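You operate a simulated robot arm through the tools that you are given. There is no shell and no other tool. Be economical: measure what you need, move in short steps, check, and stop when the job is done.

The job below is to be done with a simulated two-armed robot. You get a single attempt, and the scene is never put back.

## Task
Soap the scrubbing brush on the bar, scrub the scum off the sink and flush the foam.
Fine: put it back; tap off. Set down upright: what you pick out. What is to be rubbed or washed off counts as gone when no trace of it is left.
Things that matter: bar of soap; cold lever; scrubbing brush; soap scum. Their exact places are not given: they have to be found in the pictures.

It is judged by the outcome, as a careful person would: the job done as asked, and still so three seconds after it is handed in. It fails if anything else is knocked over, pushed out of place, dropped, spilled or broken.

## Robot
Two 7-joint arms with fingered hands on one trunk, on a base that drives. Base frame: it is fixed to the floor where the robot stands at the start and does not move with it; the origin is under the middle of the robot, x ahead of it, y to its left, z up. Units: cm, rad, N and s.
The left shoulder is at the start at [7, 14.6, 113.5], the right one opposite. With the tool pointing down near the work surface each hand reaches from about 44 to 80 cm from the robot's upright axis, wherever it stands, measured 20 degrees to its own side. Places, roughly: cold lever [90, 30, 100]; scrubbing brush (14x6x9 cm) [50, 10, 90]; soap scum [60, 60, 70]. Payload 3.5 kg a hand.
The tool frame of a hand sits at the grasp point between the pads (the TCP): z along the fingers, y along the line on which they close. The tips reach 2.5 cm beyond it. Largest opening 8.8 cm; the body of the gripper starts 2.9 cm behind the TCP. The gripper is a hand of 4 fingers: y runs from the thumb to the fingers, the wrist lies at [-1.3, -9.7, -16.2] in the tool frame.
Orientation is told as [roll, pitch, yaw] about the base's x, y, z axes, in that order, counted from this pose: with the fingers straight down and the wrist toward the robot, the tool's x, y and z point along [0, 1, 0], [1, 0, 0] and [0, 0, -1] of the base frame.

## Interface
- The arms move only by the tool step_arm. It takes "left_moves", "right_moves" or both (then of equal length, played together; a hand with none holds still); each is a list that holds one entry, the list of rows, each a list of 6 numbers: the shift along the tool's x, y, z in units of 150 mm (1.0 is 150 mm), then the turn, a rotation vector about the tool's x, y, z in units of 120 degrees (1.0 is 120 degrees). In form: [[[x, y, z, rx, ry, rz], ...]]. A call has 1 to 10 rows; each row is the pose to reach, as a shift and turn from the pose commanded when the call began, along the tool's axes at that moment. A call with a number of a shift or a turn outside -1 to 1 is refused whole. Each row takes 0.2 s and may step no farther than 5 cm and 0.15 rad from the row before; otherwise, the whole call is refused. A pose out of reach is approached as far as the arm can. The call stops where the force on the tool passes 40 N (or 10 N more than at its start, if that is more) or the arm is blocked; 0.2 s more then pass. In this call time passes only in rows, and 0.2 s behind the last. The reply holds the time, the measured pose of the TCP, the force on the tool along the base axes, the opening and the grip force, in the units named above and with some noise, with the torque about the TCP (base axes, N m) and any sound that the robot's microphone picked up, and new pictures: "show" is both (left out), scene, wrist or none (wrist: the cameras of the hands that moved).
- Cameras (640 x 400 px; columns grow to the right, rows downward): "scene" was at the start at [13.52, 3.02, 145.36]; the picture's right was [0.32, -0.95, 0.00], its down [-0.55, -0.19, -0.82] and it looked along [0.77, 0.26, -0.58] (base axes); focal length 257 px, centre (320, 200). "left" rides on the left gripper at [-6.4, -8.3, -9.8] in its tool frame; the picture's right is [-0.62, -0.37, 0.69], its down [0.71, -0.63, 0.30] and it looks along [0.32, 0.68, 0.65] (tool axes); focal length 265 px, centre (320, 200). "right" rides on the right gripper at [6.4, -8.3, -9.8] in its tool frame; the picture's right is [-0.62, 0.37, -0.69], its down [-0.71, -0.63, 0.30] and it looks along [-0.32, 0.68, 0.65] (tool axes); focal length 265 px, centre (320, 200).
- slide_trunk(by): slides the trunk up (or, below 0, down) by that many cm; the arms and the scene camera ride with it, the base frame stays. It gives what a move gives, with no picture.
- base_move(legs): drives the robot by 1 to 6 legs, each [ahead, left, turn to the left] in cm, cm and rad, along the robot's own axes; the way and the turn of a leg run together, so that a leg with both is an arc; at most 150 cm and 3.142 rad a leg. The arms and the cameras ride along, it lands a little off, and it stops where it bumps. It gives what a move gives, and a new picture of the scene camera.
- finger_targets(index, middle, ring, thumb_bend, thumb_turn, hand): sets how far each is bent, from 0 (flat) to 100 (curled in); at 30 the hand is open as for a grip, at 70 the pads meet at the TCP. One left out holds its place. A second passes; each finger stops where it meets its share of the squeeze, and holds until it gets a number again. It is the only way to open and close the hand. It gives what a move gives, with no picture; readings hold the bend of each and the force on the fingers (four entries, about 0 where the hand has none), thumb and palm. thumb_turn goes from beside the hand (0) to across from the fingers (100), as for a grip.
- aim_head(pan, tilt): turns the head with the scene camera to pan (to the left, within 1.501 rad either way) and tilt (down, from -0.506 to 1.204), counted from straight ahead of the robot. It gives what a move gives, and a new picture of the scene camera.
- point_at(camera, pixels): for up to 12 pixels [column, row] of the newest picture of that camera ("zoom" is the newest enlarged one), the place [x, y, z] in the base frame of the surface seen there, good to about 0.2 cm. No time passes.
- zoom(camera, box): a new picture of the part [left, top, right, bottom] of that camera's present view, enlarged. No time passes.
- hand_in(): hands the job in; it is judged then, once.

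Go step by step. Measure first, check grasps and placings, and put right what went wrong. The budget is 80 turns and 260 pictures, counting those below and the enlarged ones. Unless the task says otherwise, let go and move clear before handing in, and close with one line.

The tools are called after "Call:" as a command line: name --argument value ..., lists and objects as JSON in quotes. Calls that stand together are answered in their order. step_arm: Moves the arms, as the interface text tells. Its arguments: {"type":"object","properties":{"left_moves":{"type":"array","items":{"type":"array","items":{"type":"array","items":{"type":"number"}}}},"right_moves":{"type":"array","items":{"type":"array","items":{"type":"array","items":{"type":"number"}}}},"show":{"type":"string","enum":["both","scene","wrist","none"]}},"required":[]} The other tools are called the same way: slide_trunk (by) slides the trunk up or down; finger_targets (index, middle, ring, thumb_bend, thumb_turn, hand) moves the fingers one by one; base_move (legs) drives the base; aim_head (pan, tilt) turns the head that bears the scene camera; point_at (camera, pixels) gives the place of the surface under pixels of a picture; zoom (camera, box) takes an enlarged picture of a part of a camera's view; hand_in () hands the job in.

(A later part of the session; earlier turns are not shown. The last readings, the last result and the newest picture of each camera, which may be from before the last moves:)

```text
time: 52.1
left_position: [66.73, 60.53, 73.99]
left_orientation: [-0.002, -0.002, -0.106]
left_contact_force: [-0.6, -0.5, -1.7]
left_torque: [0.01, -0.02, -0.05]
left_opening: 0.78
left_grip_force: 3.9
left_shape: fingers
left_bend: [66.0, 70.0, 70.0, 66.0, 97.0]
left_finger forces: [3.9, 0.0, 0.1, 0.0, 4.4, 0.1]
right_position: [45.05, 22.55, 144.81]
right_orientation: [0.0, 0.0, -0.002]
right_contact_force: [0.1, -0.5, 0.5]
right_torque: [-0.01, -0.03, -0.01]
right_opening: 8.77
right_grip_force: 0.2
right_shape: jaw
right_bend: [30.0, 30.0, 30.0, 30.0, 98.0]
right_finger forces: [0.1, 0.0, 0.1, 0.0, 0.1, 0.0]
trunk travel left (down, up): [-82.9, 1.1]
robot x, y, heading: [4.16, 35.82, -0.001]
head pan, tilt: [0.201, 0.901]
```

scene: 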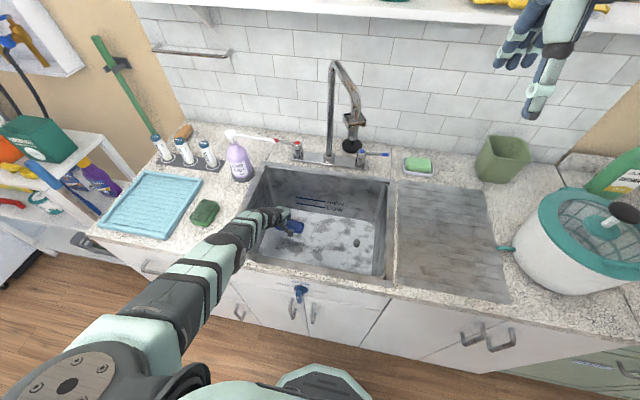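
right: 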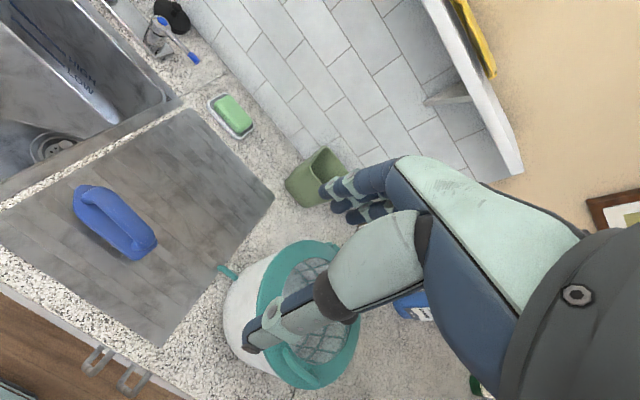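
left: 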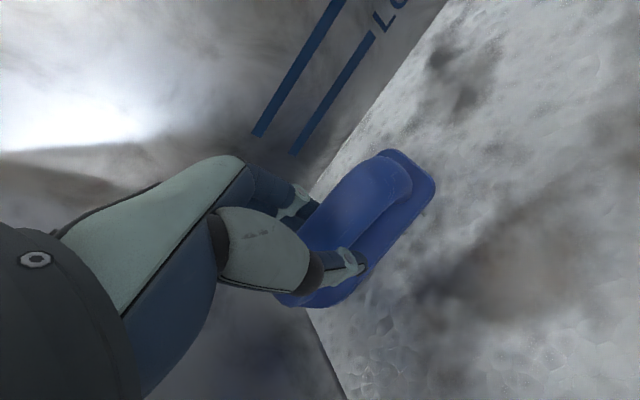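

The handle has slipped toward a hook in the grip (opening 0.78). I'll lift gently to see both the brush and the scrubbed patch.

Call:
step_arm --left_moves '[[[-0.1, -0.1, -0.05, 0, 0, 0], [-0.1, -0.1, -0.15, 0, 0, 0], [-0.1, -0.1, -0.3, 0, 0, 0], [-0.1, -0.1, -0.3, 0, 0, 0]]]' --show "wrist"

Call:
zoom --camera "scene" --box '[220, 170, 380, 270]'

```text
time: 53.1
left_position: [65.34, 59.25, 78.42]
left_orientation: [0.001, 0.0, -0.103]
left_contact_force: [-0.1, 0.1, -2.2]
left_torque: [0.02, 0.05, 0.02]
left_opening: 0.78
left_grip_force: 3.7
left_shape: fingers
left_bend: [66.0, 70.0, 70.0, 66.0, 97.0]
left_finger forces: [4.0, 0.0, 0.3, 0.1, 4.4, 0.0]
right_position: [45.19, 22.32, 144.74]
right_orientation: [0.0, 0.0, -0.002]
right_contact_force: [0.1, 0.3, -0.3]
right_torque: [0.01, -0.01, 0.0]
right_opening: 8.78
right_grip_force: 0.0
right_shape: jaw
right_bend: [30.0, 30.0, 30.0, 30.0, 98.0]
right_finger forces: [0.0, 0.0, 0.0, 0.0, 0.0, 0.0]
trunk travel left (down, up): [-82.9, 1.1]
robot x, y, heading: [4.25, 35.24, -0.001]
head pan, tilt: [0.201, 0.901]
```

left: 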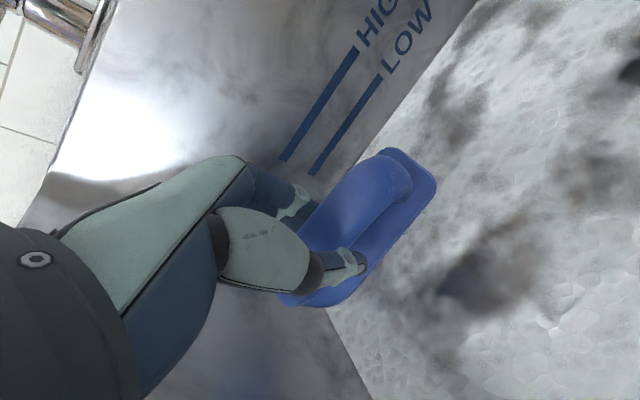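

```text
4.00 times, centred on (300, 220) of scene
```

zoom: 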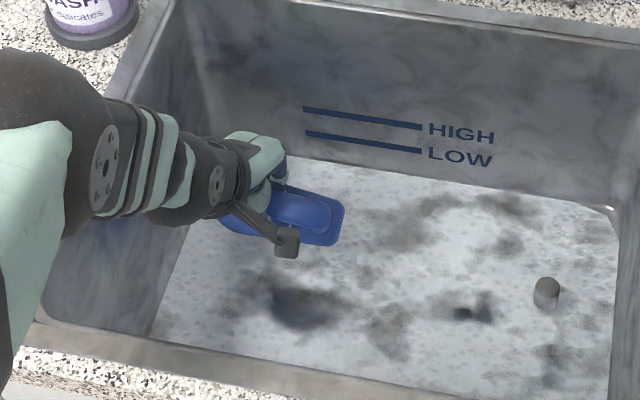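

The brush has tipped with its bristles away from the robot. I'll hang it on the fingers (thumb withdrawn), then set it on the basin floor to re-pinch.

Call:
finger_targets --hand "left" --index 85 --middle 85 --ring 85 --thumb_bend 62

Call:
finger_targets --hand "left" --thumb_bend 35

Call:
zoom --camera "left" --box '[180, 100, 500, 360]'

Call:
zoom --camera "scene" --box '[220, 170, 380, 270]'

Call:
point_at --camera "zoom" --pixels '[[300, 305], [260, 310], [330, 300], [385, 330], [300, 230], [270, 215]]'

```text
time: 54.1
left_position: [65.23, 59.1, 78.47]
left_orientation: [0.001, 0.001, -0.103]
left_contact_force: [0.0, -0.1, -0.8]
left_torque: [-0.03, 0.02, 0.0]
left_opening: 1.0
left_grip_force: 0.7
left_shape: fingers
left_bend: [84.0, 85.0, 85.0, 60.0, 97.0]
left_finger forces: [0.0, 0.7, 0.0, 0.0, 0.6, 0.0]
right_position: [45.16, 22.48, 144.71]
right_orientation: [0.001, -0.003, -0.003]
right_contact_force: [0.2, 0.8, 0.1]
right_torque: [-0.03, 0.01, -0.04]
right_opening: 8.76
right_grip_force: 0.0
right_shape: jaw
right_bend: [30.0, 30.0, 30.0, 30.0, 98.0]
right_finger forces: [0.1, 0.0, 0.0, 0.1, 0.1, 0.0]
trunk travel left (down, up): [-82.9, 1.1]
robot x, y, heading: [4.04, 35.23, -0.0]
head pan, tilt: [0.201, 0.901]
```

```text
time: 55.1
left_position: [65.21, 59.23, 78.41]
left_orientation: [0.001, 0.001, -0.102]
left_contact_force: [0.0, 0.3, -1.5]
left_torque: [0.0, -0.01, 0.03]
left_opening: 2.53
left_grip_force: 0.7
left_shape: fingers
left_bend: [85.0, 85.0, 85.0, 35.0, 97.0]
left_finger forces: [1.1, 0.1, 0.3, 0.0, 0.0, 0.1]
right_position: [45.22, 22.49, 144.79]
right_orientation: [0.001, 0.001, -0.002]
right_contact_force: [-0.3, 0.3, -0.7]
right_torque: [-0.02, 0.0, 0.0]
right_opening: 8.76
right_grip_force: 0.0
right_shape: jaw
right_bend: [30.0, 30.0, 30.0, 30.0, 98.0]
right_finger forces: [0.0, 0.0, 0.0, 0.1, 0.0, 0.1]
trunk travel left (down, up): [-82.9, 1.1]
robot x, y, heading: [4.13, 35.52, 0.003]
head pan, tilt: [0.201, 0.901]
```

```text
1.54 times, centred on (340, 230) of left
```

zoom: 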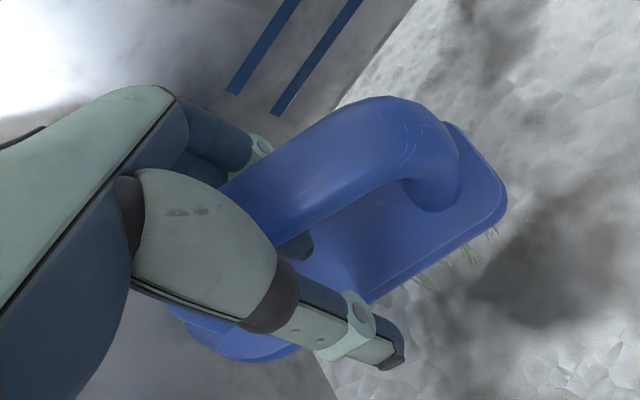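

```text
4.00 times, centred on (300, 220) of scene
```

zoom: 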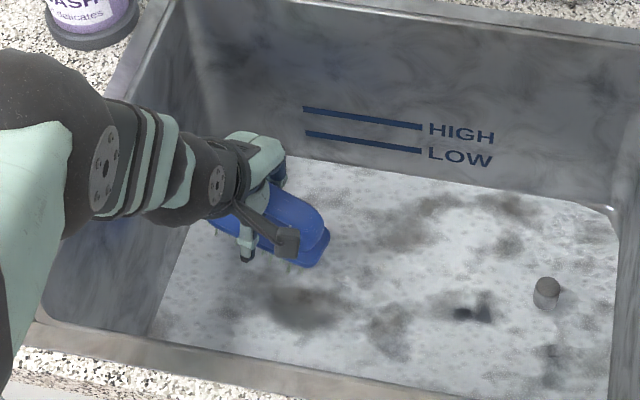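

```text
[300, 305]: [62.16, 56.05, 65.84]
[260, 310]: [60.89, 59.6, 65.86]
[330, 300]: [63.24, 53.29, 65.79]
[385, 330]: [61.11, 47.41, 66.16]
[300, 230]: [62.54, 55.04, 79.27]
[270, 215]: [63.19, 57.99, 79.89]
```

The brush hangs upright. Lowering it to the basin floor, opening, and measuring the handle.

Call:
step_arm --left_moves '[[[0, 0, 0.1, 0, 0, 0], [0, 0, 0.2, 0, 0, 0], [0, 0, 0.28, 0, 0, 0], [0, 0, 0.34, 0, 0, 0], [0, 0, 0.36, 0, 0, 0]]]' --show "none"

Call:
finger_targets --hand "left" --index 30 --middle 30 --ring 30 --thumb_bend 30

Call:
step_arm --left_moves '[[[0, 0, -0.1, 0, 0, 0], [0, 0, -0.17, 0, 0, 0]]]' --show "wrist"

Call:
point_at --camera "left" --pixels '[[340, 255], [380, 215], [360, 235], [410, 200], [375, 245], [430, 250]]'

```text
time: 56.3
left_position: [65.21, 59.33, 73.11]
left_orientation: [0.0, 0.003, -0.105]
left_contact_force: [0.7, 0.3, -1.0]
left_torque: [-0.02, 0.03, 0.0]
left_opening: 2.5
left_grip_force: 0.3
left_shape: fingers
left_bend: [85.0, 85.0, 85.0, 35.0, 97.0]
left_finger forces: [1.1, 0.1, 0.2, 0.0, 0.0, 0.0]
right_position: [45.29, 22.48, 144.72]
right_orientation: [0.0, 0.001, -0.001]
right_contact_force: [-0.4, 0.0, 0.7]
right_torque: [-0.02, -0.03, 0.02]
right_opening: 8.78
right_grip_force: 0.2
right_shape: jaw
right_bend: [30.0, 30.0, 30.0, 30.0, 98.0]
right_finger forces: [0.0, 0.0, 0.1, 0.0, 0.1, 0.0]
trunk travel left (down, up): [-82.9, 1.1]
robot x, y, heading: [4.34, 35.37, 0.001]
head pan, tilt: [0.201, 0.901]
```

```text
time: 57.3
left_position: [65.18, 59.25, 73.28]
left_orientation: [0.0, 0.0, -0.101]
left_contact_force: [0.0, 0.0, 0.4]
left_torque: [0.01, 0.0, 0.0]
left_opening: 8.45
left_grip_force: 0.1
left_shape: fingers
left_bend: [30.0, 30.0, 30.0, 30.0, 97.0]
left_finger forces: [0.0, 0.0, 0.1, 0.0, 0.0, 0.0]
right_position: [45.21, 22.46, 144.75]
right_orientation: [-0.001, -0.001, -0.002]
right_contact_force: [-0.2, 0.4, -0.8]
right_torque: [0.01, -0.01, 0.01]
right_opening: 8.78
right_grip_force: 0.2
right_shape: jaw
right_bend: [30.0, 30.0, 30.0, 30.0, 98.0]
right_finger forces: [0.0, 0.0, 0.0, 0.0, 0.0, 0.0]
trunk travel left (down, up): [-82.9, 1.1]
robot x, y, heading: [4.44, 35.33, -0.0]
head pan, tilt: [0.201, 0.901]
```

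```text
time: 57.9
left_position: [65.06, 59.21, 75.67]
left_orientation: [0.001, 0.0, -0.105]
left_contact_force: [-0.2, 0.3, -1.1]
left_torque: [0.03, -0.02, 0.02]
left_opening: 8.43
left_grip_force: 0.0
left_shape: fingers
left_bend: [30.0, 30.0, 30.0, 30.0, 97.0]
left_finger forces: [0.1, 0.0, 0.1, 0.0, 0.0, 0.1]
right_position: [45.07, 22.38, 144.69]
right_orientation: [0.002, 0.001, 0.001]
right_contact_force: [-0.3, 0.8, 0.8]
right_torque: [-0.03, 0.0, 0.02]
right_opening: 8.75
right_grip_force: 0.1
right_shape: jaw
right_bend: [30.0, 30.0, 30.0, 30.0, 98.0]
right_finger forces: [0.0, 0.1, 0.1, 0.0, 0.1, 0.1]
trunk travel left (down, up): [-82.9, 1.1]
robot x, y, heading: [3.96, 35.22, -0.002]
head pan, tilt: [0.201, 0.901]
```

left: 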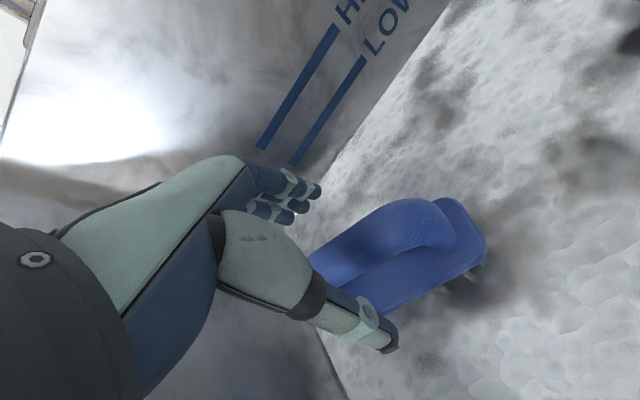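

```text
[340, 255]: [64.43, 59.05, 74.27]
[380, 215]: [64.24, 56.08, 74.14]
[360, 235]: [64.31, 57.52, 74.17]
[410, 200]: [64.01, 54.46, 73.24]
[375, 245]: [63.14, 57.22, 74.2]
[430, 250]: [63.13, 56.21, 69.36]
```

The brush stands flat in the basin, handle centre near x 63.8, top z 74.25. I'll recentre and re-pinch at the same relative height as before.

Call:
step_arm --left_moves '[[[-0.03, -0.075, 0.02, 0, 0, 0]]]' --show "none"

Call:
finger_targets --hand "left" --index 66 --middle 66 --ring 66 --thumb_bend 66

Call:
finger_targets --hand "left" --index 71 --middle 72 --ring 72 --thumb_bend 70

Call:
zoom --camera "left" --box '[180, 100, 500, 360]'

```text
time: 58.3
left_position: [64.03, 58.87, 75.49]
left_orientation: [0.001, 0.0, -0.103]
left_contact_force: [0.2, -1.1, -0.1]
left_torque: [-0.03, -0.01, 0.03]
left_opening: 8.43
left_grip_force: 0.1
left_shape: fingers
left_bend: [30.0, 30.0, 30.0, 30.0, 97.0]
left_finger forces: [0.0, 0.0, 0.1, 0.0, 0.1, 0.0]
right_position: [45.12, 22.5, 144.72]
right_orientation: [0.001, 0.001, -0.003]
right_contact_force: [-0.5, 0.4, -0.2]
right_torque: [0.0, -0.04, 0.01]
right_opening: 8.77
right_grip_force: 0.1
right_shape: jaw
right_bend: [30.0, 30.0, 30.0, 30.0, 98.0]
right_finger forces: [0.1, 0.1, 0.0, 0.0, 0.0, 0.1]
trunk travel left (down, up): [-82.9, 1.1]
robot x, y, heading: [3.85, 35.32, -0.002]
head pan, tilt: [0.201, 0.901]
```

```text
time: 59.3
left_position: [63.99, 58.94, 75.5]
left_orientation: [0.0, 0.002, -0.103]
left_contact_force: [0.2, 0.1, 0.2]
left_torque: [-0.03, 0.06, -0.02]
left_opening: 1.98
left_grip_force: 5.6
left_shape: fingers
left_bend: [62.0, 63.0, 64.0, 59.0, 96.0]
left_finger forces: [2.3, 2.0, 1.2, 0.0, 5.4, 0.1]
right_position: [45.17, 22.46, 144.72]
right_orientation: [-0.001, 0.001, -0.002]
right_contact_force: [0.4, -0.4, 0.2]
right_torque: [0.0, -0.02, 0.03]
right_opening: 8.72
right_grip_force: 0.1
right_shape: jaw
right_bend: [30.0, 30.0, 30.0, 30.0, 98.0]
right_finger forces: [0.0, 0.0, 0.0, 0.0, 0.0, 0.0]
trunk travel left (down, up): [-82.9, 1.1]
robot x, y, heading: [4.02, 35.15, 0.002]
head pan, tilt: [0.201, 0.901]
```

```text
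time: 60.3
left_position: [64.09, 58.85, 75.53]
left_orientation: [-0.001, -0.002, -0.102]
left_contact_force: [0.3, 0.5, -0.4]
left_torque: [-0.04, 0.03, 0.01]
left_opening: 1.87
left_grip_force: 10.4
left_shape: fingers
left_bend: [64.0, 67.0, 71.0, 58.0, 94.0]
left_finger forces: [5.3, 3.4, 1.7, 0.0, 10.6, 0.0]
right_position: [45.11, 22.52, 144.84]
right_orientation: [0.0, 0.001, -0.002]
right_contact_force: [0.3, 0.1, 0.4]
right_torque: [-0.03, -0.01, -0.02]
right_opening: 8.75
right_grip_force: 0.0
right_shape: jaw
right_bend: [30.0, 30.0, 30.0, 30.0, 98.0]
right_finger forces: [0.0, 0.0, 0.0, 0.0, 0.0, 0.0]
trunk travel left (down, up): [-82.9, 1.1]
robot x, y, heading: [4.12, 35.22, -0.004]
head pan, tilt: [0.201, 0.901]
```

```text
1.54 times, centred on (340, 230) of left
```

zoom: 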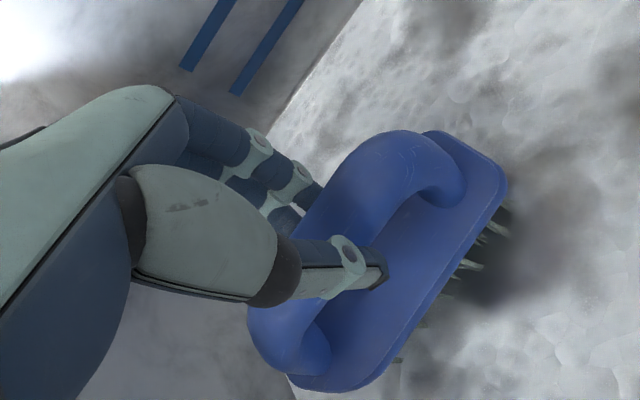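

Firm grip at 10.4 N. I'll scrub the mid, back and front lanes again with light pressure.

Call:
step_arm --left_moves '[[[0.12, 0, 0.015, 0, 0, 0], [-0.1, 0, 0.015, 0, 0, 0], [-0.18, 0.06, 0.015, 0, 0, 0], [0.1, 0.12, 0.015, 0, 0, 0], [-0.18, 0.18, 0.015, 0, 0, 0], [0.1, 0.22, 0.015, 0, 0, 0], [-0.18, 0.22, 0.015, 0, 0, 0], [0.1, 0.16, 0.015, 0, 0, 0], [-0.15, 0.1, 0.015, 0, 0, 0], [0, 0, 0.015, 0, 0, 0]]]' --show "none"

Call:
step_arm --left_moves '[[[0.12, -0.05, 0, 0, 0, 0], [-0.15, -0.12, 0, 0, 0, 0], [0.12, -0.18, 0, 0, 0, 0], [-0.15, -0.24, 0, 0, 0, 0], [0.12, -0.3, 0, 0, 0, 0], [-0.15, -0.36, 0, 0, 0, 0], [0.12, -0.4, 0, 0, 0, 0], [-0.15, -0.4, 0, 0, 0, 0], [0.1, -0.35, 0, 0, 0, 0], [0, -0.2, 0, 0, 0, 0]]]' --show "wrist"

```text
time: 62.5
left_position: [63.76, 58.57, 75.27]
left_orientation: [-0.001, -0.002, -0.104]
left_contact_force: [0.8, -0.9, 4.0]
left_torque: [-0.09, 0.06, 0.03]
left_opening: 1.86
left_grip_force: 10.4
left_shape: fingers
left_bend: [64.0, 67.0, 71.0, 60.0, 94.0]
left_finger forces: [5.8, 3.3, 1.2, 0.1, 10.0, 0.0]
right_position: [45.22, 22.42, 144.88]
right_orientation: [0.002, 0.0, -0.002]
right_contact_force: [0.5, 0.6, 0.1]
right_torque: [0.02, 0.0, 0.0]
right_opening: 8.75
right_grip_force: 0.0
right_shape: jaw
right_bend: [30.0, 30.0, 30.0, 30.0, 98.0]
right_finger forces: [0.0, 0.0, 0.0, 0.0, 0.0, 0.1]
trunk travel left (down, up): [-82.9, 1.1]
robot x, y, heading: [3.79, 35.43, -0.0]
head pan, tilt: [0.201, 0.901]
```

```text
time: 64.7
left_position: [60.78, 59.11, 74.97]
left_orientation: [-0.002, 0.0, -0.103]
left_contact_force: [-4.1, 1.5, 10.8]
left_torque: [0.01, 0.27, -0.01]
left_opening: 1.85
left_grip_force: 10.2
left_shape: fingers
left_bend: [65.0, 72.0, 72.0, 60.0, 94.0]
left_finger forces: [3.9, 3.8, 0.8, 0.1, 12.4, 0.0]
right_position: [45.04, 22.73, 144.75]
right_orientation: [0.0, -0.001, -0.001]
right_contact_force: [-0.8, 0.4, 1.0]
right_torque: [-0.04, 0.04, -0.01]
right_opening: 8.78
right_grip_force: 0.1
right_shape: jaw
right_bend: [30.0, 30.0, 30.0, 30.0, 98.0]
right_finger forces: [0.0, 0.1, 0.0, 0.0, 0.1, 0.0]
trunk travel left (down, up): [-82.9, 1.1]
robot x, y, heading: [4.22, 35.34, -0.0]
head pan, tilt: [0.201, 0.901]
```

left: 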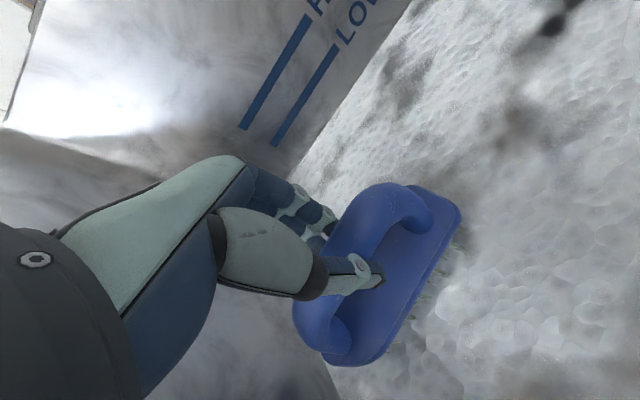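

Contact reached about 11 N, so the scrub is thorough. I'll lift and inspect the patch and the brush.

Call:
step_arm --left_moves '[[[0, 0, -0.2, 0, 0, 0], [0, 0, -0.5, 0, 0, 0], [0, 0, -0.8, 0, 0, 0], [0, 0, -1.0, 0, 0, 0]]]' --show "wrist"

Call:
step_arm --left_moves '[[[0, 0, -0.3, 0, 0, 0], [0, 0, -0.6, 0, 0, 0], [0, 0, -0.9, 0, 0, 0], [0, 0, -1.0, 0, 0, 0]]]' --show "both"

Call:
zoom --camera "scene" --box '[200, 120, 400, 270]'

```text
time: 65.7
left_position: [61.07, 59.05, 90.17]
left_orientation: [-0.001, 0.002, -0.105]
left_contact_force: [0.4, 0.9, -1.8]
left_torque: [0.03, -0.01, -0.02]
left_opening: 1.87
left_grip_force: 10.4
left_shape: fingers
left_bend: [64.0, 71.0, 72.0, 60.0, 94.0]
left_finger forces: [5.1, 4.1, 1.0, 0.0, 10.1, 0.1]
right_position: [45.12, 22.54, 144.75]
right_orientation: [0.002, -0.001, -0.002]
right_contact_force: [0.0, -0.5, 0.2]
right_torque: [0.01, 0.04, 0.01]
right_opening: 8.73
right_grip_force: 0.0
right_shape: jaw
right_bend: [30.0, 30.0, 30.0, 30.0, 98.0]
right_finger forces: [0.0, 0.0, 0.0, 0.1, 0.0, 0.1]
trunk travel left (down, up): [-82.9, 1.1]
robot x, y, heading: [4.43, 35.17, -0.002]
head pan, tilt: [0.201, 0.901]
```

left: 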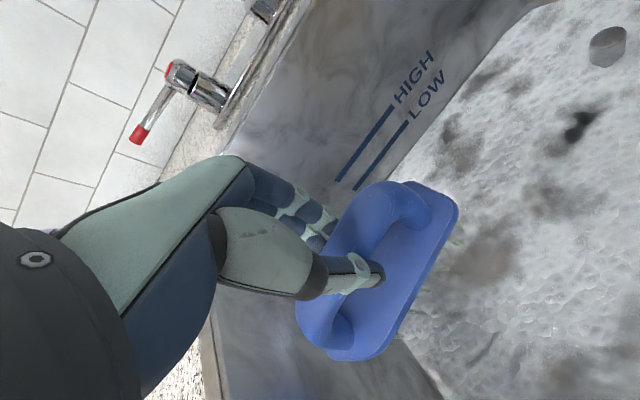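

```text
time: 66.7
left_position: [61.12, 59.15, 105.18]
left_orientation: [0.0, 0.001, -0.104]
left_contact_force: [0.0, -0.3, -2.0]
left_torque: [0.0, 0.03, -0.03]
left_opening: 1.86
left_grip_force: 9.9
left_shape: fingers
left_bend: [64.0, 71.0, 72.0, 60.0, 94.0]
left_finger forces: [5.1, 3.9, 0.8, 0.0, 9.9, 0.1]
right_position: [45.22, 22.47, 144.78]
right_orientation: [0.002, 0.0, -0.002]
right_contact_force: [0.7, -0.1, -0.2]
right_torque: [0.01, 0.01, 0.0]
right_opening: 8.75
right_grip_force: 0.1
right_shape: jaw
right_bend: [30.0, 30.0, 30.0, 30.0, 98.0]
right_finger forces: [0.0, 0.1, 0.0, 0.0, 0.0, 0.1]
trunk travel left (down, up): [-82.9, 1.1]
robot x, y, heading: [4.18, 35.6, -0.006]
head pan, tilt: [0.201, 0.901]
```

scene: 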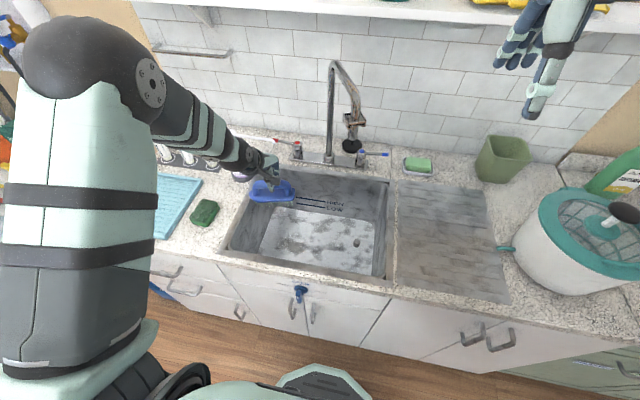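
left: 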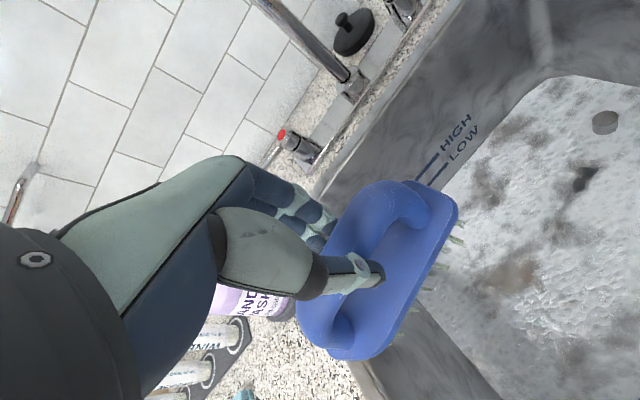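

```text
2.67 times, centred on (300, 195) of scene
```

zoom: 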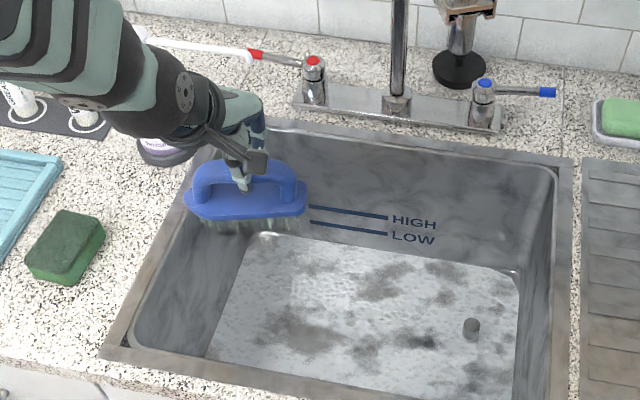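

A brownish tinge is still visible in the foam at left-camera (505,275), so I'll zoom in to judge it.

Call:
zoom --camera "left" --box '[420, 180, 620, 340]'

Call:
point_at --camera "left" --pixels '[[505, 275], [485, 290], [540, 265], [490, 180], [580, 175]]'

Call:
zoom --camera "scene" --box '[255, 200, 355, 270]'

```text
2.50 times, centred on (520, 260) of left
```

zoom: 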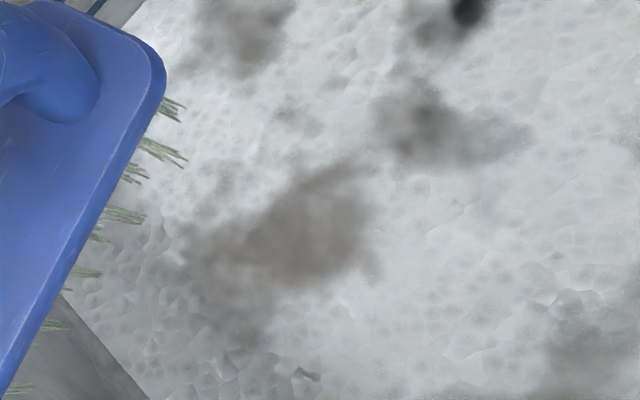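

```text
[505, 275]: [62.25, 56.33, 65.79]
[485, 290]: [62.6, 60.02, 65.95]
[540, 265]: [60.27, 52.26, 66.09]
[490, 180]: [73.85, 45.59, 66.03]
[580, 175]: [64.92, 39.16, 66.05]
```

```text
5.71 times, centred on (305, 235) of scene
```

zoom: 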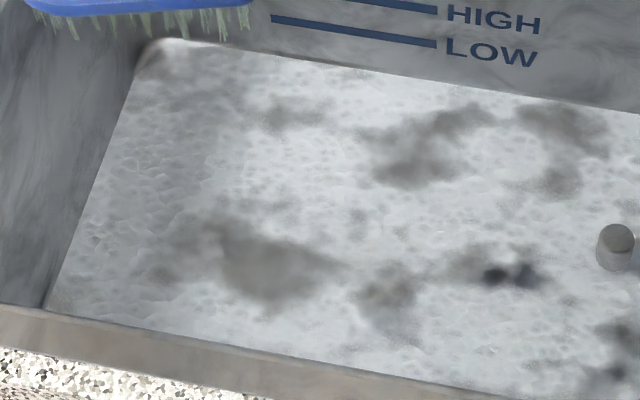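

The gap at [62,57] is slightly browner than the other gaps, so I'll give that spot another good scrub before flushing.

Call:
step_arm --left_moves '[[[-0.09, 0.08, 0.3, 0, 0, 0], [-0.09, 0.08, 0.6, 0, 0, 0], [-0.09, 0.08, 0.9, 0, 0, 0], [-0.09, 0.08, 1.0, 0, 0, 0]]]' --show "none"

Call:
step_arm --left_moves '[[[0, 0, 0.3, 0, 0, 0], [0, 0, 0.6, 0, 0, 0], [0, 0, 0.85, 0, 0, 0], [0, 0, 0.97, 0, 0, 0], [0, 0, 0.99, 0, 0, 0]]]' --show "none"

Call:
step_arm --left_moves '[[[0.15, 0, 0.01, 0, 0, 0], [-0.15, 0, 0.015, 0, 0, 0], [0.15, 0.04, 0.015, 0, 0, 0], [-0.15, 0.08, 0.015, 0, 0, 0], [0.15, 0.12, 0.015, 0, 0, 0], [-0.15, 0.16, 0.015, 0, 0, 0], [0.15, 0.2, 0.015, 0, 0, 0], [-0.15, 0.24, 0.015, 0, 0, 0], [0.1, 0.2, 0.015, 0, 0, 0], [0, 0.1, 0.015, 0, 0, 0]]]' --show "none"

Call:
step_arm --left_moves '[[[0.15, -0.05, 0, 0, 0, 0], [-0.15, -0.1, 0, 0, 0, 0], [0.15, -0.15, 0, 0, 0, 0], [-0.15, -0.2, 0, 0, 0, 0], [0.15, -0.25, 0, 0, 0, 0], [-0.15, -0.3, 0, 0, 0, 0], [0.15, -0.32, 0, 0, 0, 0], [-0.15, -0.3, 0, 0, 0, 0], [0.1, -0.2, 0, 0, 0, 0], [0, -0.1, 0, 0, 0, 0]]]' --show "none"

```text
time: 67.7
left_position: [62.32, 57.53, 90.3]
left_orientation: [0.0, 0.001, -0.103]
left_contact_force: [-0.5, 0.2, -0.8]
left_torque: [0.03, -0.03, 0.02]
left_opening: 1.86
left_grip_force: 10.1
left_shape: fingers
left_bend: [64.0, 71.0, 72.0, 60.0, 94.0]
left_finger forces: [4.8, 4.0, 0.9, 0.1, 9.7, 0.0]
right_position: [45.21, 22.37, 144.69]
right_orientation: [0.001, 0.001, -0.002]
right_contact_force: [0.0, -0.3, -0.4]
right_torque: [-0.01, -0.02, -0.01]
right_opening: 8.77
right_grip_force: 0.0
right_shape: jaw
right_bend: [30.0, 30.0, 30.0, 30.0, 98.0]
right_finger forces: [0.0, 0.2, 0.1, 0.1, 0.0, 0.0]
trunk travel left (down, up): [-82.9, 1.1]
robot x, y, heading: [4.09, 35.33, -0.006]
head pan, tilt: [0.201, 0.901]
```

```text
time: 68.9
left_position: [62.18, 57.63, 75.5]
left_orientation: [0.0, -0.001, -0.101]
left_contact_force: [0.1, 1.1, -1.0]
left_torque: [0.0, 0.01, 0.02]
left_opening: 1.84
left_grip_force: 10.0
left_shape: fingers
left_bend: [64.0, 71.0, 72.0, 60.0, 94.0]
left_finger forces: [4.9, 4.0, 1.0, 0.1, 9.9, 0.0]
right_position: [45.31, 22.43, 144.73]
right_orientation: [0.0, 0.0, -0.002]
right_contact_force: [-0.5, 0.4, 0.9]
right_torque: [-0.01, 0.0, 0.01]
right_opening: 8.74
right_grip_force: 0.0
right_shape: jaw
right_bend: [30.0, 30.0, 30.0, 30.0, 98.0]
right_finger forces: [0.1, 0.1, 0.0, 0.1, 0.0, 0.1]
trunk travel left (down, up): [-82.9, 1.1]
robot x, y, heading: [4.62, 35.32, -0.004]
head pan, tilt: [0.201, 0.901]
```

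```text
time: 71.1
left_position: [63.32, 57.67, 75.13]
left_orientation: [0.001, 0.0, -0.103]
left_contact_force: [0.4, -0.4, 1.0]
left_torque: [0.02, -0.04, -0.01]
left_opening: 1.88
left_grip_force: 9.9
left_shape: fingers
left_bend: [64.0, 71.0, 72.0, 60.0, 94.0]
left_finger forces: [4.9, 4.4, 1.5, 0.0, 9.9, 0.0]
right_position: [45.16, 22.43, 144.82]
right_orientation: [0.0, 0.0, -0.001]
right_contact_force: [0.7, -0.5, -0.3]
right_torque: [-0.06, 0.02, 0.0]
right_opening: 8.78
right_grip_force: 0.0
right_shape: jaw
right_bend: [30.0, 30.0, 30.0, 30.0, 98.0]
right_finger forces: [0.0, 0.0, 0.1, 0.1, 0.1, 0.0]
trunk travel left (down, up): [-82.9, 1.1]
robot x, y, heading: [4.25, 35.32, -0.003]
head pan, tilt: [0.201, 0.901]
```

```text
time: 73.3
left_position: [62.09, 57.81, 75.13]
left_orientation: [0.0, 0.003, -0.104]
left_contact_force: [-1.1, -0.1, -0.2]
left_torque: [0.04, 0.01, 0.01]
left_opening: 1.85
left_grip_force: 9.8
left_shape: fingers
left_bend: [64.0, 71.0, 72.0, 60.0, 94.0]
left_finger forces: [5.3, 3.7, 1.0, 0.1, 10.0, 0.0]
right_position: [45.3, 22.47, 144.7]
right_orientation: [0.0, 0.002, 0.0]
right_contact_force: [0.6, -0.3, -0.5]
right_torque: [-0.02, 0.03, -0.01]
right_opening: 8.78
right_grip_force: 0.1
right_shape: jaw
right_bend: [30.0, 30.0, 30.0, 30.0, 98.0]
right_finger forces: [0.1, 0.0, 0.1, 0.0, 0.1, 0.1]
trunk travel left (down, up): [-82.9, 1.1]
robot x, y, heading: [3.92, 35.78, -0.004]
head pan, tilt: [0.201, 0.901]
```

That pressure was light (~1–2 N). I'll repeat with about 0.35 cm more press, then lift and look.

Call:
step_arm --left_moves '[[[0.1, 0, 0.025, 0, 0, 0], [-0.15, 0.04, 0.025, 0, 0, 0], [0.15, 0.08, 0.025, 0, 0, 0], [-0.15, 0.14, 0.025, 0, 0, 0], [0.15, 0.2, 0.025, 0, 0, 0], [-0.15, 0.26, 0.025, 0, 0, 0], [0.15, 0.3, 0.025, 0, 0, 0], [-0.15, 0.26, 0.025, 0, 0, 0], [0.1, 0.15, 0.025, 0, 0, 0], [-0.1, 0.05, 0.025, 0, 0, 0]]]' --show "none"

Call:
step_arm --left_moves '[[[0.2, -0.05, 0, 0, 0, 0], [0, -0.1, 0, 0, 0, 0], [0.2, -0.15, 0, 0, 0, 0], [0, -0.2, 0, 0, 0, 0], [0.2, -0.25, 0, 0, 0, 0], [0, -0.3, 0, 0, 0, 0], [0.2, -0.33, 0, 0, 0, 0], [0, -0.3, 0, 0, 0, 0], [0.2, -0.2, 0, 0, 0, 0], [0.1, -0.1, 0, 0, 0, 0]]]' --show "none"

Call:
step_arm --left_moves '[[[0, 0, -0.2, 0, 0, 0], [0, 0, -0.5, 0, 0, 0], [0, 0, -0.8, 0, 0, 0], [0, 0, -1.0, 0, 0, 0]]]' --show "none"

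Call:
step_arm --left_moves '[[[0, 0, -0.3, 0, 0, 0], [0, 0, -0.6, 0, 0, 0], [0, 0, -0.9, 0, 0, 0], [0, 0, -1.0, 0, 0, 0]]]' --show "wrist"

Call:
zoom --camera "scene" --box '[235, 180, 395, 280]'

Call:
zoom --camera "left" --box '[420, 180, 620, 340]'

```text
time: 75.5
left_position: [62.69, 56.19, 74.55]
left_orientation: [-0.001, 0.003, -0.101]
left_contact_force: [-0.6, 0.6, 0.1]
left_torque: [-0.04, 0.02, -0.03]
left_opening: 1.25
left_grip_force: 8.2
left_shape: fingers
left_bend: [65.0, 71.0, 72.0, 63.0, 96.0]
left_finger forces: [4.9, 1.9, 1.5, 0.0, 7.7, 0.1]
right_position: [45.18, 22.56, 144.75]
right_orientation: [0.0, 0.0, -0.002]
right_contact_force: [0.4, 0.6, 0.3]
right_torque: [0.01, -0.01, 0.04]
right_opening: 8.79
right_grip_force: 0.0
right_shape: jaw
right_bend: [30.0, 30.0, 30.0, 30.0, 98.0]
right_finger forces: [0.1, 0.0, 0.0, 0.0, 0.0, 0.0]
trunk travel left (down, up): [-82.9, 1.1]
robot x, y, heading: [3.99, 35.24, -0.001]
head pan, tilt: [0.201, 0.901]
```

```text
time: 77.7
left_position: [61.63, 57.92, 74.76]
left_orientation: [0.001, 0.001, -0.102]
left_contact_force: [0.0, -0.7, -0.2]
left_torque: [-0.01, 0.0, 0.0]
left_opening: 1.22
left_grip_force: 7.4
left_shape: fingers
left_bend: [65.0, 71.0, 72.0, 63.0, 96.0]
left_finger forces: [5.0, 1.5, 1.3, 0.1, 7.1, 0.0]
right_position: [45.32, 22.48, 144.64]
right_orientation: [0.002, 0.002, -0.003]
right_contact_force: [0.0, 0.0, -0.7]
right_torque: [-0.01, -0.01, 0.02]
right_opening: 8.76
right_grip_force: 0.0
right_shape: jaw
right_bend: [30.0, 30.0, 30.0, 30.0, 98.0]
right_finger forces: [0.0, 0.0, 0.0, 0.0, 0.0, 0.0]
trunk travel left (down, up): [-82.9, 1.1]
robot x, y, heading: [3.76, 35.17, -0.001]
head pan, tilt: [0.201, 0.901]
```

```text
time: 78.7
left_position: [61.4, 57.74, 89.87]
left_orientation: [-0.001, 0.001, -0.104]
left_contact_force: [-0.5, -0.7, -1.5]
left_torque: [-0.03, -0.04, 0.02]
left_opening: 1.19
left_grip_force: 6.7
left_shape: fingers
left_bend: [65.0, 71.0, 72.0, 63.0, 96.0]
left_finger forces: [5.1, 1.4, 1.2, 0.0, 7.0, 0.1]
right_position: [45.12, 22.48, 144.6]
right_orientation: [0.0, -0.001, -0.002]
right_contact_force: [-0.4, 0.8, -0.6]
right_torque: [0.02, 0.0, 0.03]
right_opening: 8.79
right_grip_force: 0.0
right_shape: jaw
right_bend: [30.0, 30.0, 30.0, 30.0, 98.0]
right_finger forces: [0.0, 0.0, 0.1, 0.1, 0.0, 0.0]
trunk travel left (down, up): [-82.9, 1.1]
robot x, y, heading: [3.91, 35.46, 0.001]
head pan, tilt: [0.201, 0.901]
```

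```text
time: 79.7
left_position: [61.15, 57.76, 104.87]
left_orientation: [0.0, 0.001, -0.101]
left_contact_force: [0.6, 0.2, -1.9]
left_torque: [-0.05, 0.01, 0.02]
left_opening: 1.21
left_grip_force: 7.3
left_shape: fingers
left_bend: [65.0, 71.0, 72.0, 63.0, 96.0]
left_finger forces: [5.1, 1.4, 1.1, 0.0, 7.0, 0.1]
right_position: [45.13, 22.5, 144.89]
right_orientation: [0.0, 0.0, -0.002]
right_contact_force: [-0.9, -0.1, -0.3]
right_torque: [0.02, 0.03, -0.03]
right_opening: 8.76
right_grip_force: 0.1
right_shape: jaw
right_bend: [30.0, 30.0, 30.0, 30.0, 98.0]
right_finger forces: [0.0, 0.0, 0.1, 0.0, 0.0, 0.0]
trunk travel left (down, up): [-82.9, 1.1]
robot x, y, heading: [4.19, 34.87, -0.005]
head pan, tilt: [0.201, 0.901]
```

left: 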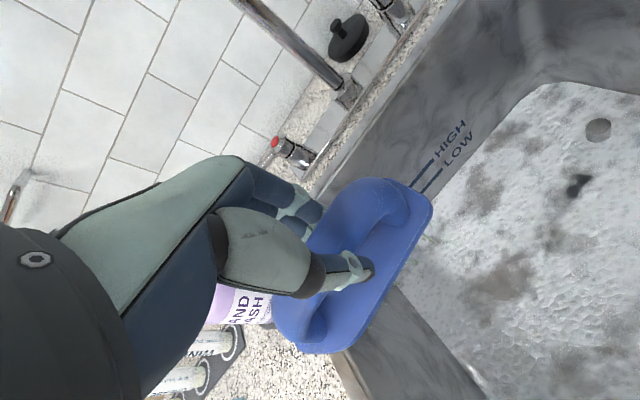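

```text
4.00 times, centred on (315, 230) of scene
```

zoom: 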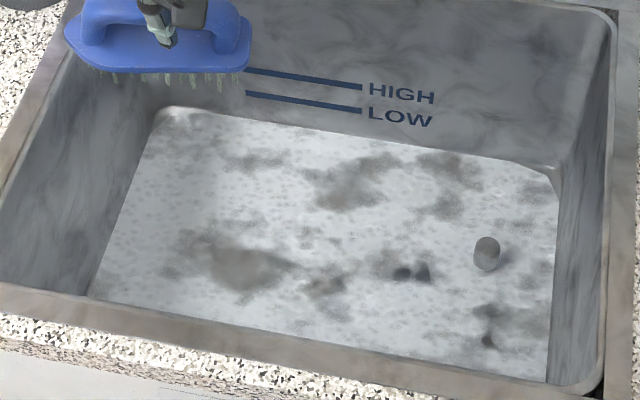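

```text
2.50 times, centred on (520, 260) of left
```

zoom: 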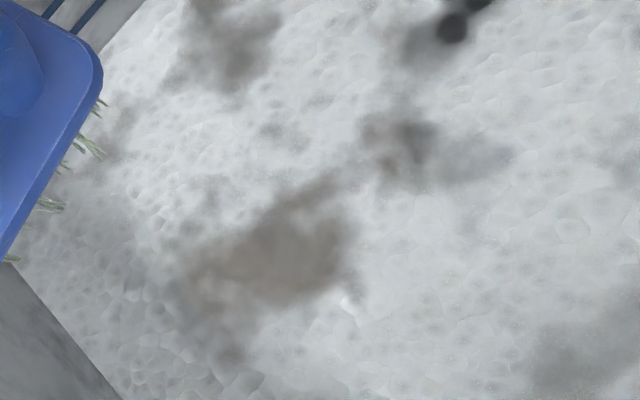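

The gaps all look similar in tone now, so flushing will reveal whether anything is left; I'll keep the brush in hand in case of a rescrub. Before driving closer to the lever, I measure the drain knob and the robot's own front.

Call:
point_at --camera "scene" --pixels '[[301, 292], [299, 298], [330, 320], [320, 372], [300, 365], [240, 385], [363, 153], [385, 153], [352, 147], [357, 118], [345, 75], [330, 155]]'

Call:
aim_head --pan 0.1 --tilt 1.2

```text
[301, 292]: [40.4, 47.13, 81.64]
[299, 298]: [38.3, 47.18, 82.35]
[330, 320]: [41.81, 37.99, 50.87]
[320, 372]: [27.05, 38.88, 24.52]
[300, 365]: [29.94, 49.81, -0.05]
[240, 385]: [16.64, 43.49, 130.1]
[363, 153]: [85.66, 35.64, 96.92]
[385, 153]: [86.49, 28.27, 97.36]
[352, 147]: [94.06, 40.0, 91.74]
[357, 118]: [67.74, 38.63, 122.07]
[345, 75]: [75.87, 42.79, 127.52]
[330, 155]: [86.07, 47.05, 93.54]
```

```text
time: 80.5
left_position: [61.09, 57.8, 104.71]
left_orientation: [-0.001, 0.0, -0.104]
left_contact_force: [0.1, -0.7, -1.5]
left_torque: [-0.02, 0.02, 0.03]
left_opening: 1.2
left_grip_force: 7.8
left_shape: fingers
left_bend: [65.0, 71.0, 72.0, 63.0, 96.0]
left_finger forces: [5.0, 1.2, 1.1, 0.1, 7.0, 0.1]
right_position: [45.11, 22.56, 144.72]
right_orientation: [-0.002, 0.001, -0.003]
right_contact_force: [0.3, 0.1, -0.2]
right_torque: [-0.01, 0.03, 0.0]
right_opening: 8.74
right_grip_force: 0.2
right_shape: jaw
right_bend: [30.0, 30.0, 30.0, 30.0, 98.0]
right_finger forces: [0.0, 0.1, 0.0, 0.0, 0.0, 0.1]
trunk travel left (down, up): [-82.9, 1.1]
robot x, y, heading: [4.33, 35.27, -0.003]
head pan, tilt: [0.099, 1.201]
```

scene: 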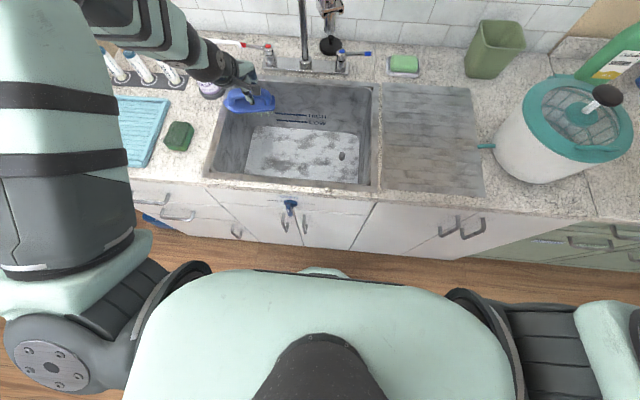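

The base front is at about x = 27 and the cabinet at 41.8, so driving 8 cm ahead is safe. I'll pull the left hand back first and then drive.

Call:
step_arm --left_moves '[[[0, -0.2, -0.1, 0, 0, 0], [0.0, -0.4, -0.2, 0, 0, 0], [0.0, -0.5, -0.3, 0, 0, 0]]]' --show "none"

Call:
base_move --legs '[[8, 0, 0]]'

Call:
aim_head --pan 0.05 --tilt 0.85

```text
time: 81.3
left_position: [53.74, 58.43, 109.39]
left_orientation: [-0.002, 0.0, -0.103]
left_contact_force: [-0.9, 0.5, -1.2]
left_torque: [-0.02, 0.04, 0.02]
left_opening: 1.17
left_grip_force: 7.1
left_shape: fingers
left_bend: [65.0, 71.0, 72.0, 63.0, 96.0]
left_finger forces: [5.0, 1.3, 1.1, 0.0, 6.8, 0.0]
right_position: [45.12, 22.41, 144.81]
right_orientation: [0.0, -0.001, -0.003]
right_contact_force: [0.4, -0.1, 0.1]
right_torque: [0.04, -0.02, -0.01]
right_opening: 8.75
right_grip_force: 0.0
right_shape: jaw
right_bend: [30.0, 30.0, 30.0, 30.0, 98.0]
right_finger forces: [0.1, 0.0, 0.0, 0.0, 0.0, 0.0]
trunk travel left (down, up): [-82.9, 1.1]
robot x, y, heading: [4.65, 35.49, -0.004]
head pan, tilt: [0.099, 1.201]
```

```text
time: 82.3
left_position: [61.06, 58.54, 109.74]
left_orientation: [0.0, -0.005, -0.102]
left_contact_force: [0.5, -0.1, -1.0]
left_torque: [0.0, 0.02, -0.01]
left_opening: 1.17
left_grip_force: 6.9
left_shape: fingers
left_bend: [65.0, 71.0, 72.0, 63.0, 96.0]
left_finger forces: [5.1, 1.4, 1.1, 0.1, 6.9, 0.0]
right_position: [52.16, 22.54, 145.2]
right_orientation: [0.002, -0.009, -0.003]
right_contact_force: [-0.3, 0.3, -0.4]
right_torque: [-0.01, -0.03, 0.02]
right_opening: 8.76
right_grip_force: 0.0
right_shape: jaw
right_bend: [30.0, 30.0, 30.0, 30.0, 98.0]
right_finger forces: [0.0, 0.0, 0.0, 0.0, 0.0, 0.0]
trunk travel left (down, up): [-82.9, 1.1]
robot x, y, heading: [12.19, 35.46, -0.007]
head pan, tilt: [0.099, 1.201]
```

scene: 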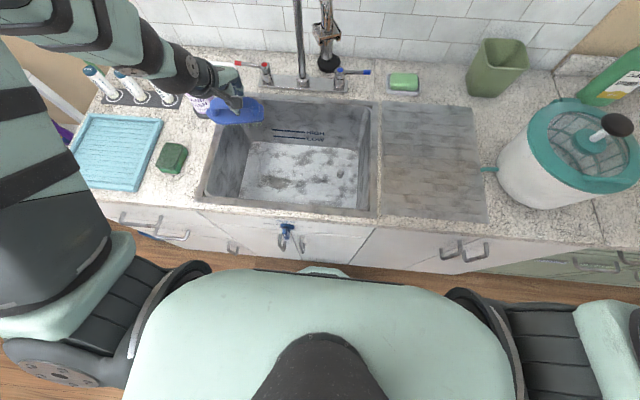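

```text
time: 83.2
left_position: [61.87, 58.43, 109.33]
left_orientation: [0.0, 0.001, -0.104]
left_contact_force: [-0.3, -0.8, -1.1]
left_torque: [0.01, 0.04, -0.03]
left_opening: 1.15
left_grip_force: 6.7
left_shape: fingers
left_bend: [65.0, 71.0, 72.0, 63.0, 96.0]
left_finger forces: [4.9, 1.3, 1.1, 0.0, 6.7, 0.1]
right_position: [53.4, 22.51, 144.72]
right_orientation: [0.0, 0.0, -0.002]
right_contact_force: [-0.5, -0.8, 0.3]
right_torque: [-0.04, 0.02, 0.0]
right_opening: 8.74
right_grip_force: 0.1
right_shape: jaw
right_bend: [30.0, 30.0, 30.0, 30.0, 98.0]
right_finger forces: [0.0, 0.1, 0.0, 0.0, 0.0, 0.0]
trunk travel left (down, up): [-82.9, 1.1]
robot x, y, heading: [12.05, 35.02, 0.002]
head pan, tilt: [0.051, 0.85]
```

scene: 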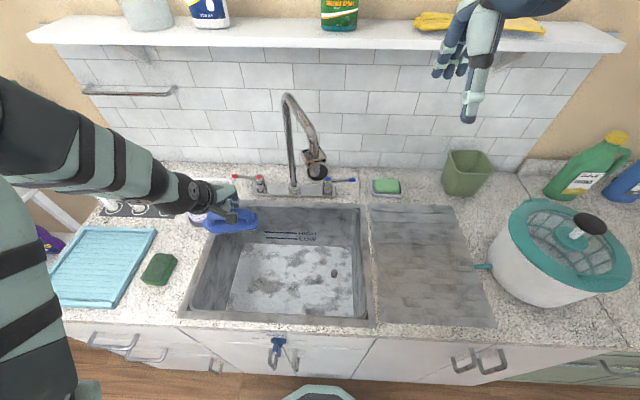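

The spout, levers and shelf are all in view. I'll lower the right hand before going forward under the shelf, and measure the shelf edge.

Call:
point_at --camera "scene" --pixels '[[300, 43], [450, 45], [400, 30], [350, 180], [320, 170], [316, 155], [290, 100]]'

Call:
step_arm --right_moves '[[[0, 0, 0.3, 0, 0, 0], [0, 0, 0.6, 0, 0, 0], [0, 0, 0.9, 0, 0, 0], [0, 0, 1.0, 0, 0, 0]]]' --show "none"

Call:
step_arm --right_moves '[[[0, 0, 0.3, 0, 0, 0], [0, 0, 0.6, 0, 0, 0], [0, 0, 0.9, 0, 0, 0], [0, 0, 1.0, 0, 0, 0]]]' --show "both"

```text
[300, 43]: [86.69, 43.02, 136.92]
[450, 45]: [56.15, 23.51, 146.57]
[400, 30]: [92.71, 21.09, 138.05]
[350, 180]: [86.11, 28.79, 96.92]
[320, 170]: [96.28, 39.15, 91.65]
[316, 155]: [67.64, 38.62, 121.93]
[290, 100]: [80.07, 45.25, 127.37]
```

```text
time: 84.2
left_position: [61.7, 58.52, 109.4]
left_orientation: [-0.001, 0.0, -0.104]
left_contact_force: [0.1, 0.3, -0.5]
left_torque: [-0.02, -0.01, 0.0]
left_opening: 1.15
left_grip_force: 7.3
left_shape: fingers
left_bend: [65.0, 71.0, 72.0, 63.0, 96.0]
left_finger forces: [5.0, 1.3, 1.1, 0.0, 6.8, 0.0]
right_position: [52.79, 22.59, 129.76]
right_orientation: [0.003, -0.002, -0.001]
right_contact_force: [-0.1, 0.1, 0.9]
right_torque: [-0.02, 0.0, 0.0]
right_opening: 8.77
right_grip_force: 0.0
right_shape: jaw
right_bend: [30.0, 30.0, 30.0, 30.0, 98.0]
right_finger forces: [0.0, 0.0, 0.0, 0.1, 0.1, 0.1]
trunk travel left (down, up): [-82.9, 1.1]
robot x, y, heading: [12.04, 35.28, -0.005]
head pan, tilt: [0.051, 0.85]
```

```text
time: 85.2
left_position: [61.83, 58.52, 109.37]
left_orientation: [0.001, 0.001, -0.103]
left_contact_force: [-0.1, -0.5, -2.1]
left_torque: [-0.02, -0.01, 0.03]
left_opening: 1.16
left_grip_force: 7.0
left_shape: fingers
left_bend: [65.0, 71.0, 72.0, 63.0, 96.0]
left_finger forces: [5.1, 1.3, 1.0, 0.0, 6.8, 0.0]
right_position: [52.97, 22.38, 114.69]
right_orientation: [0.0, -0.001, -0.004]
right_contact_force: [-0.2, 0.2, 0.3]
right_torque: [0.01, -0.04, 0.02]
right_opening: 8.77
right_grip_force: 0.1
right_shape: jaw
right_bend: [30.0, 30.0, 30.0, 30.0, 98.0]
right_finger forces: [0.0, 0.0, 0.0, 0.1, 0.0, 0.1]
trunk travel left (down, up): [-82.9, 1.1]
robot x, y, heading: [11.82, 35.86, -0.005]
head pan, tilt: [0.051, 0.85]
```

scene: 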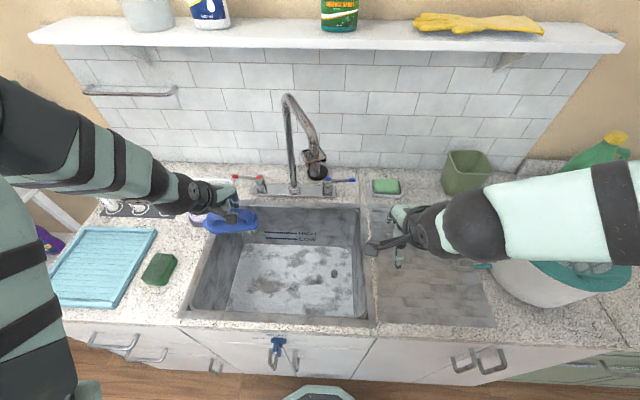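
right: 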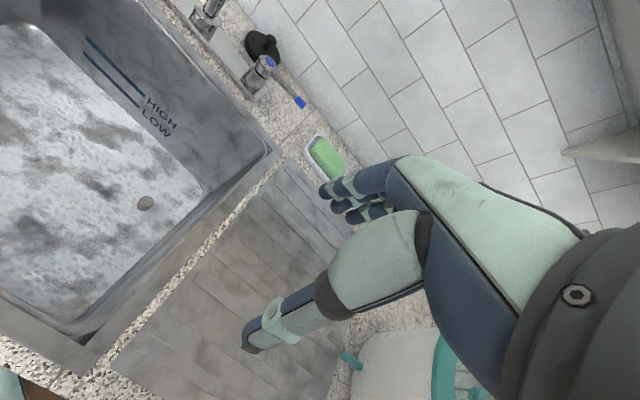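

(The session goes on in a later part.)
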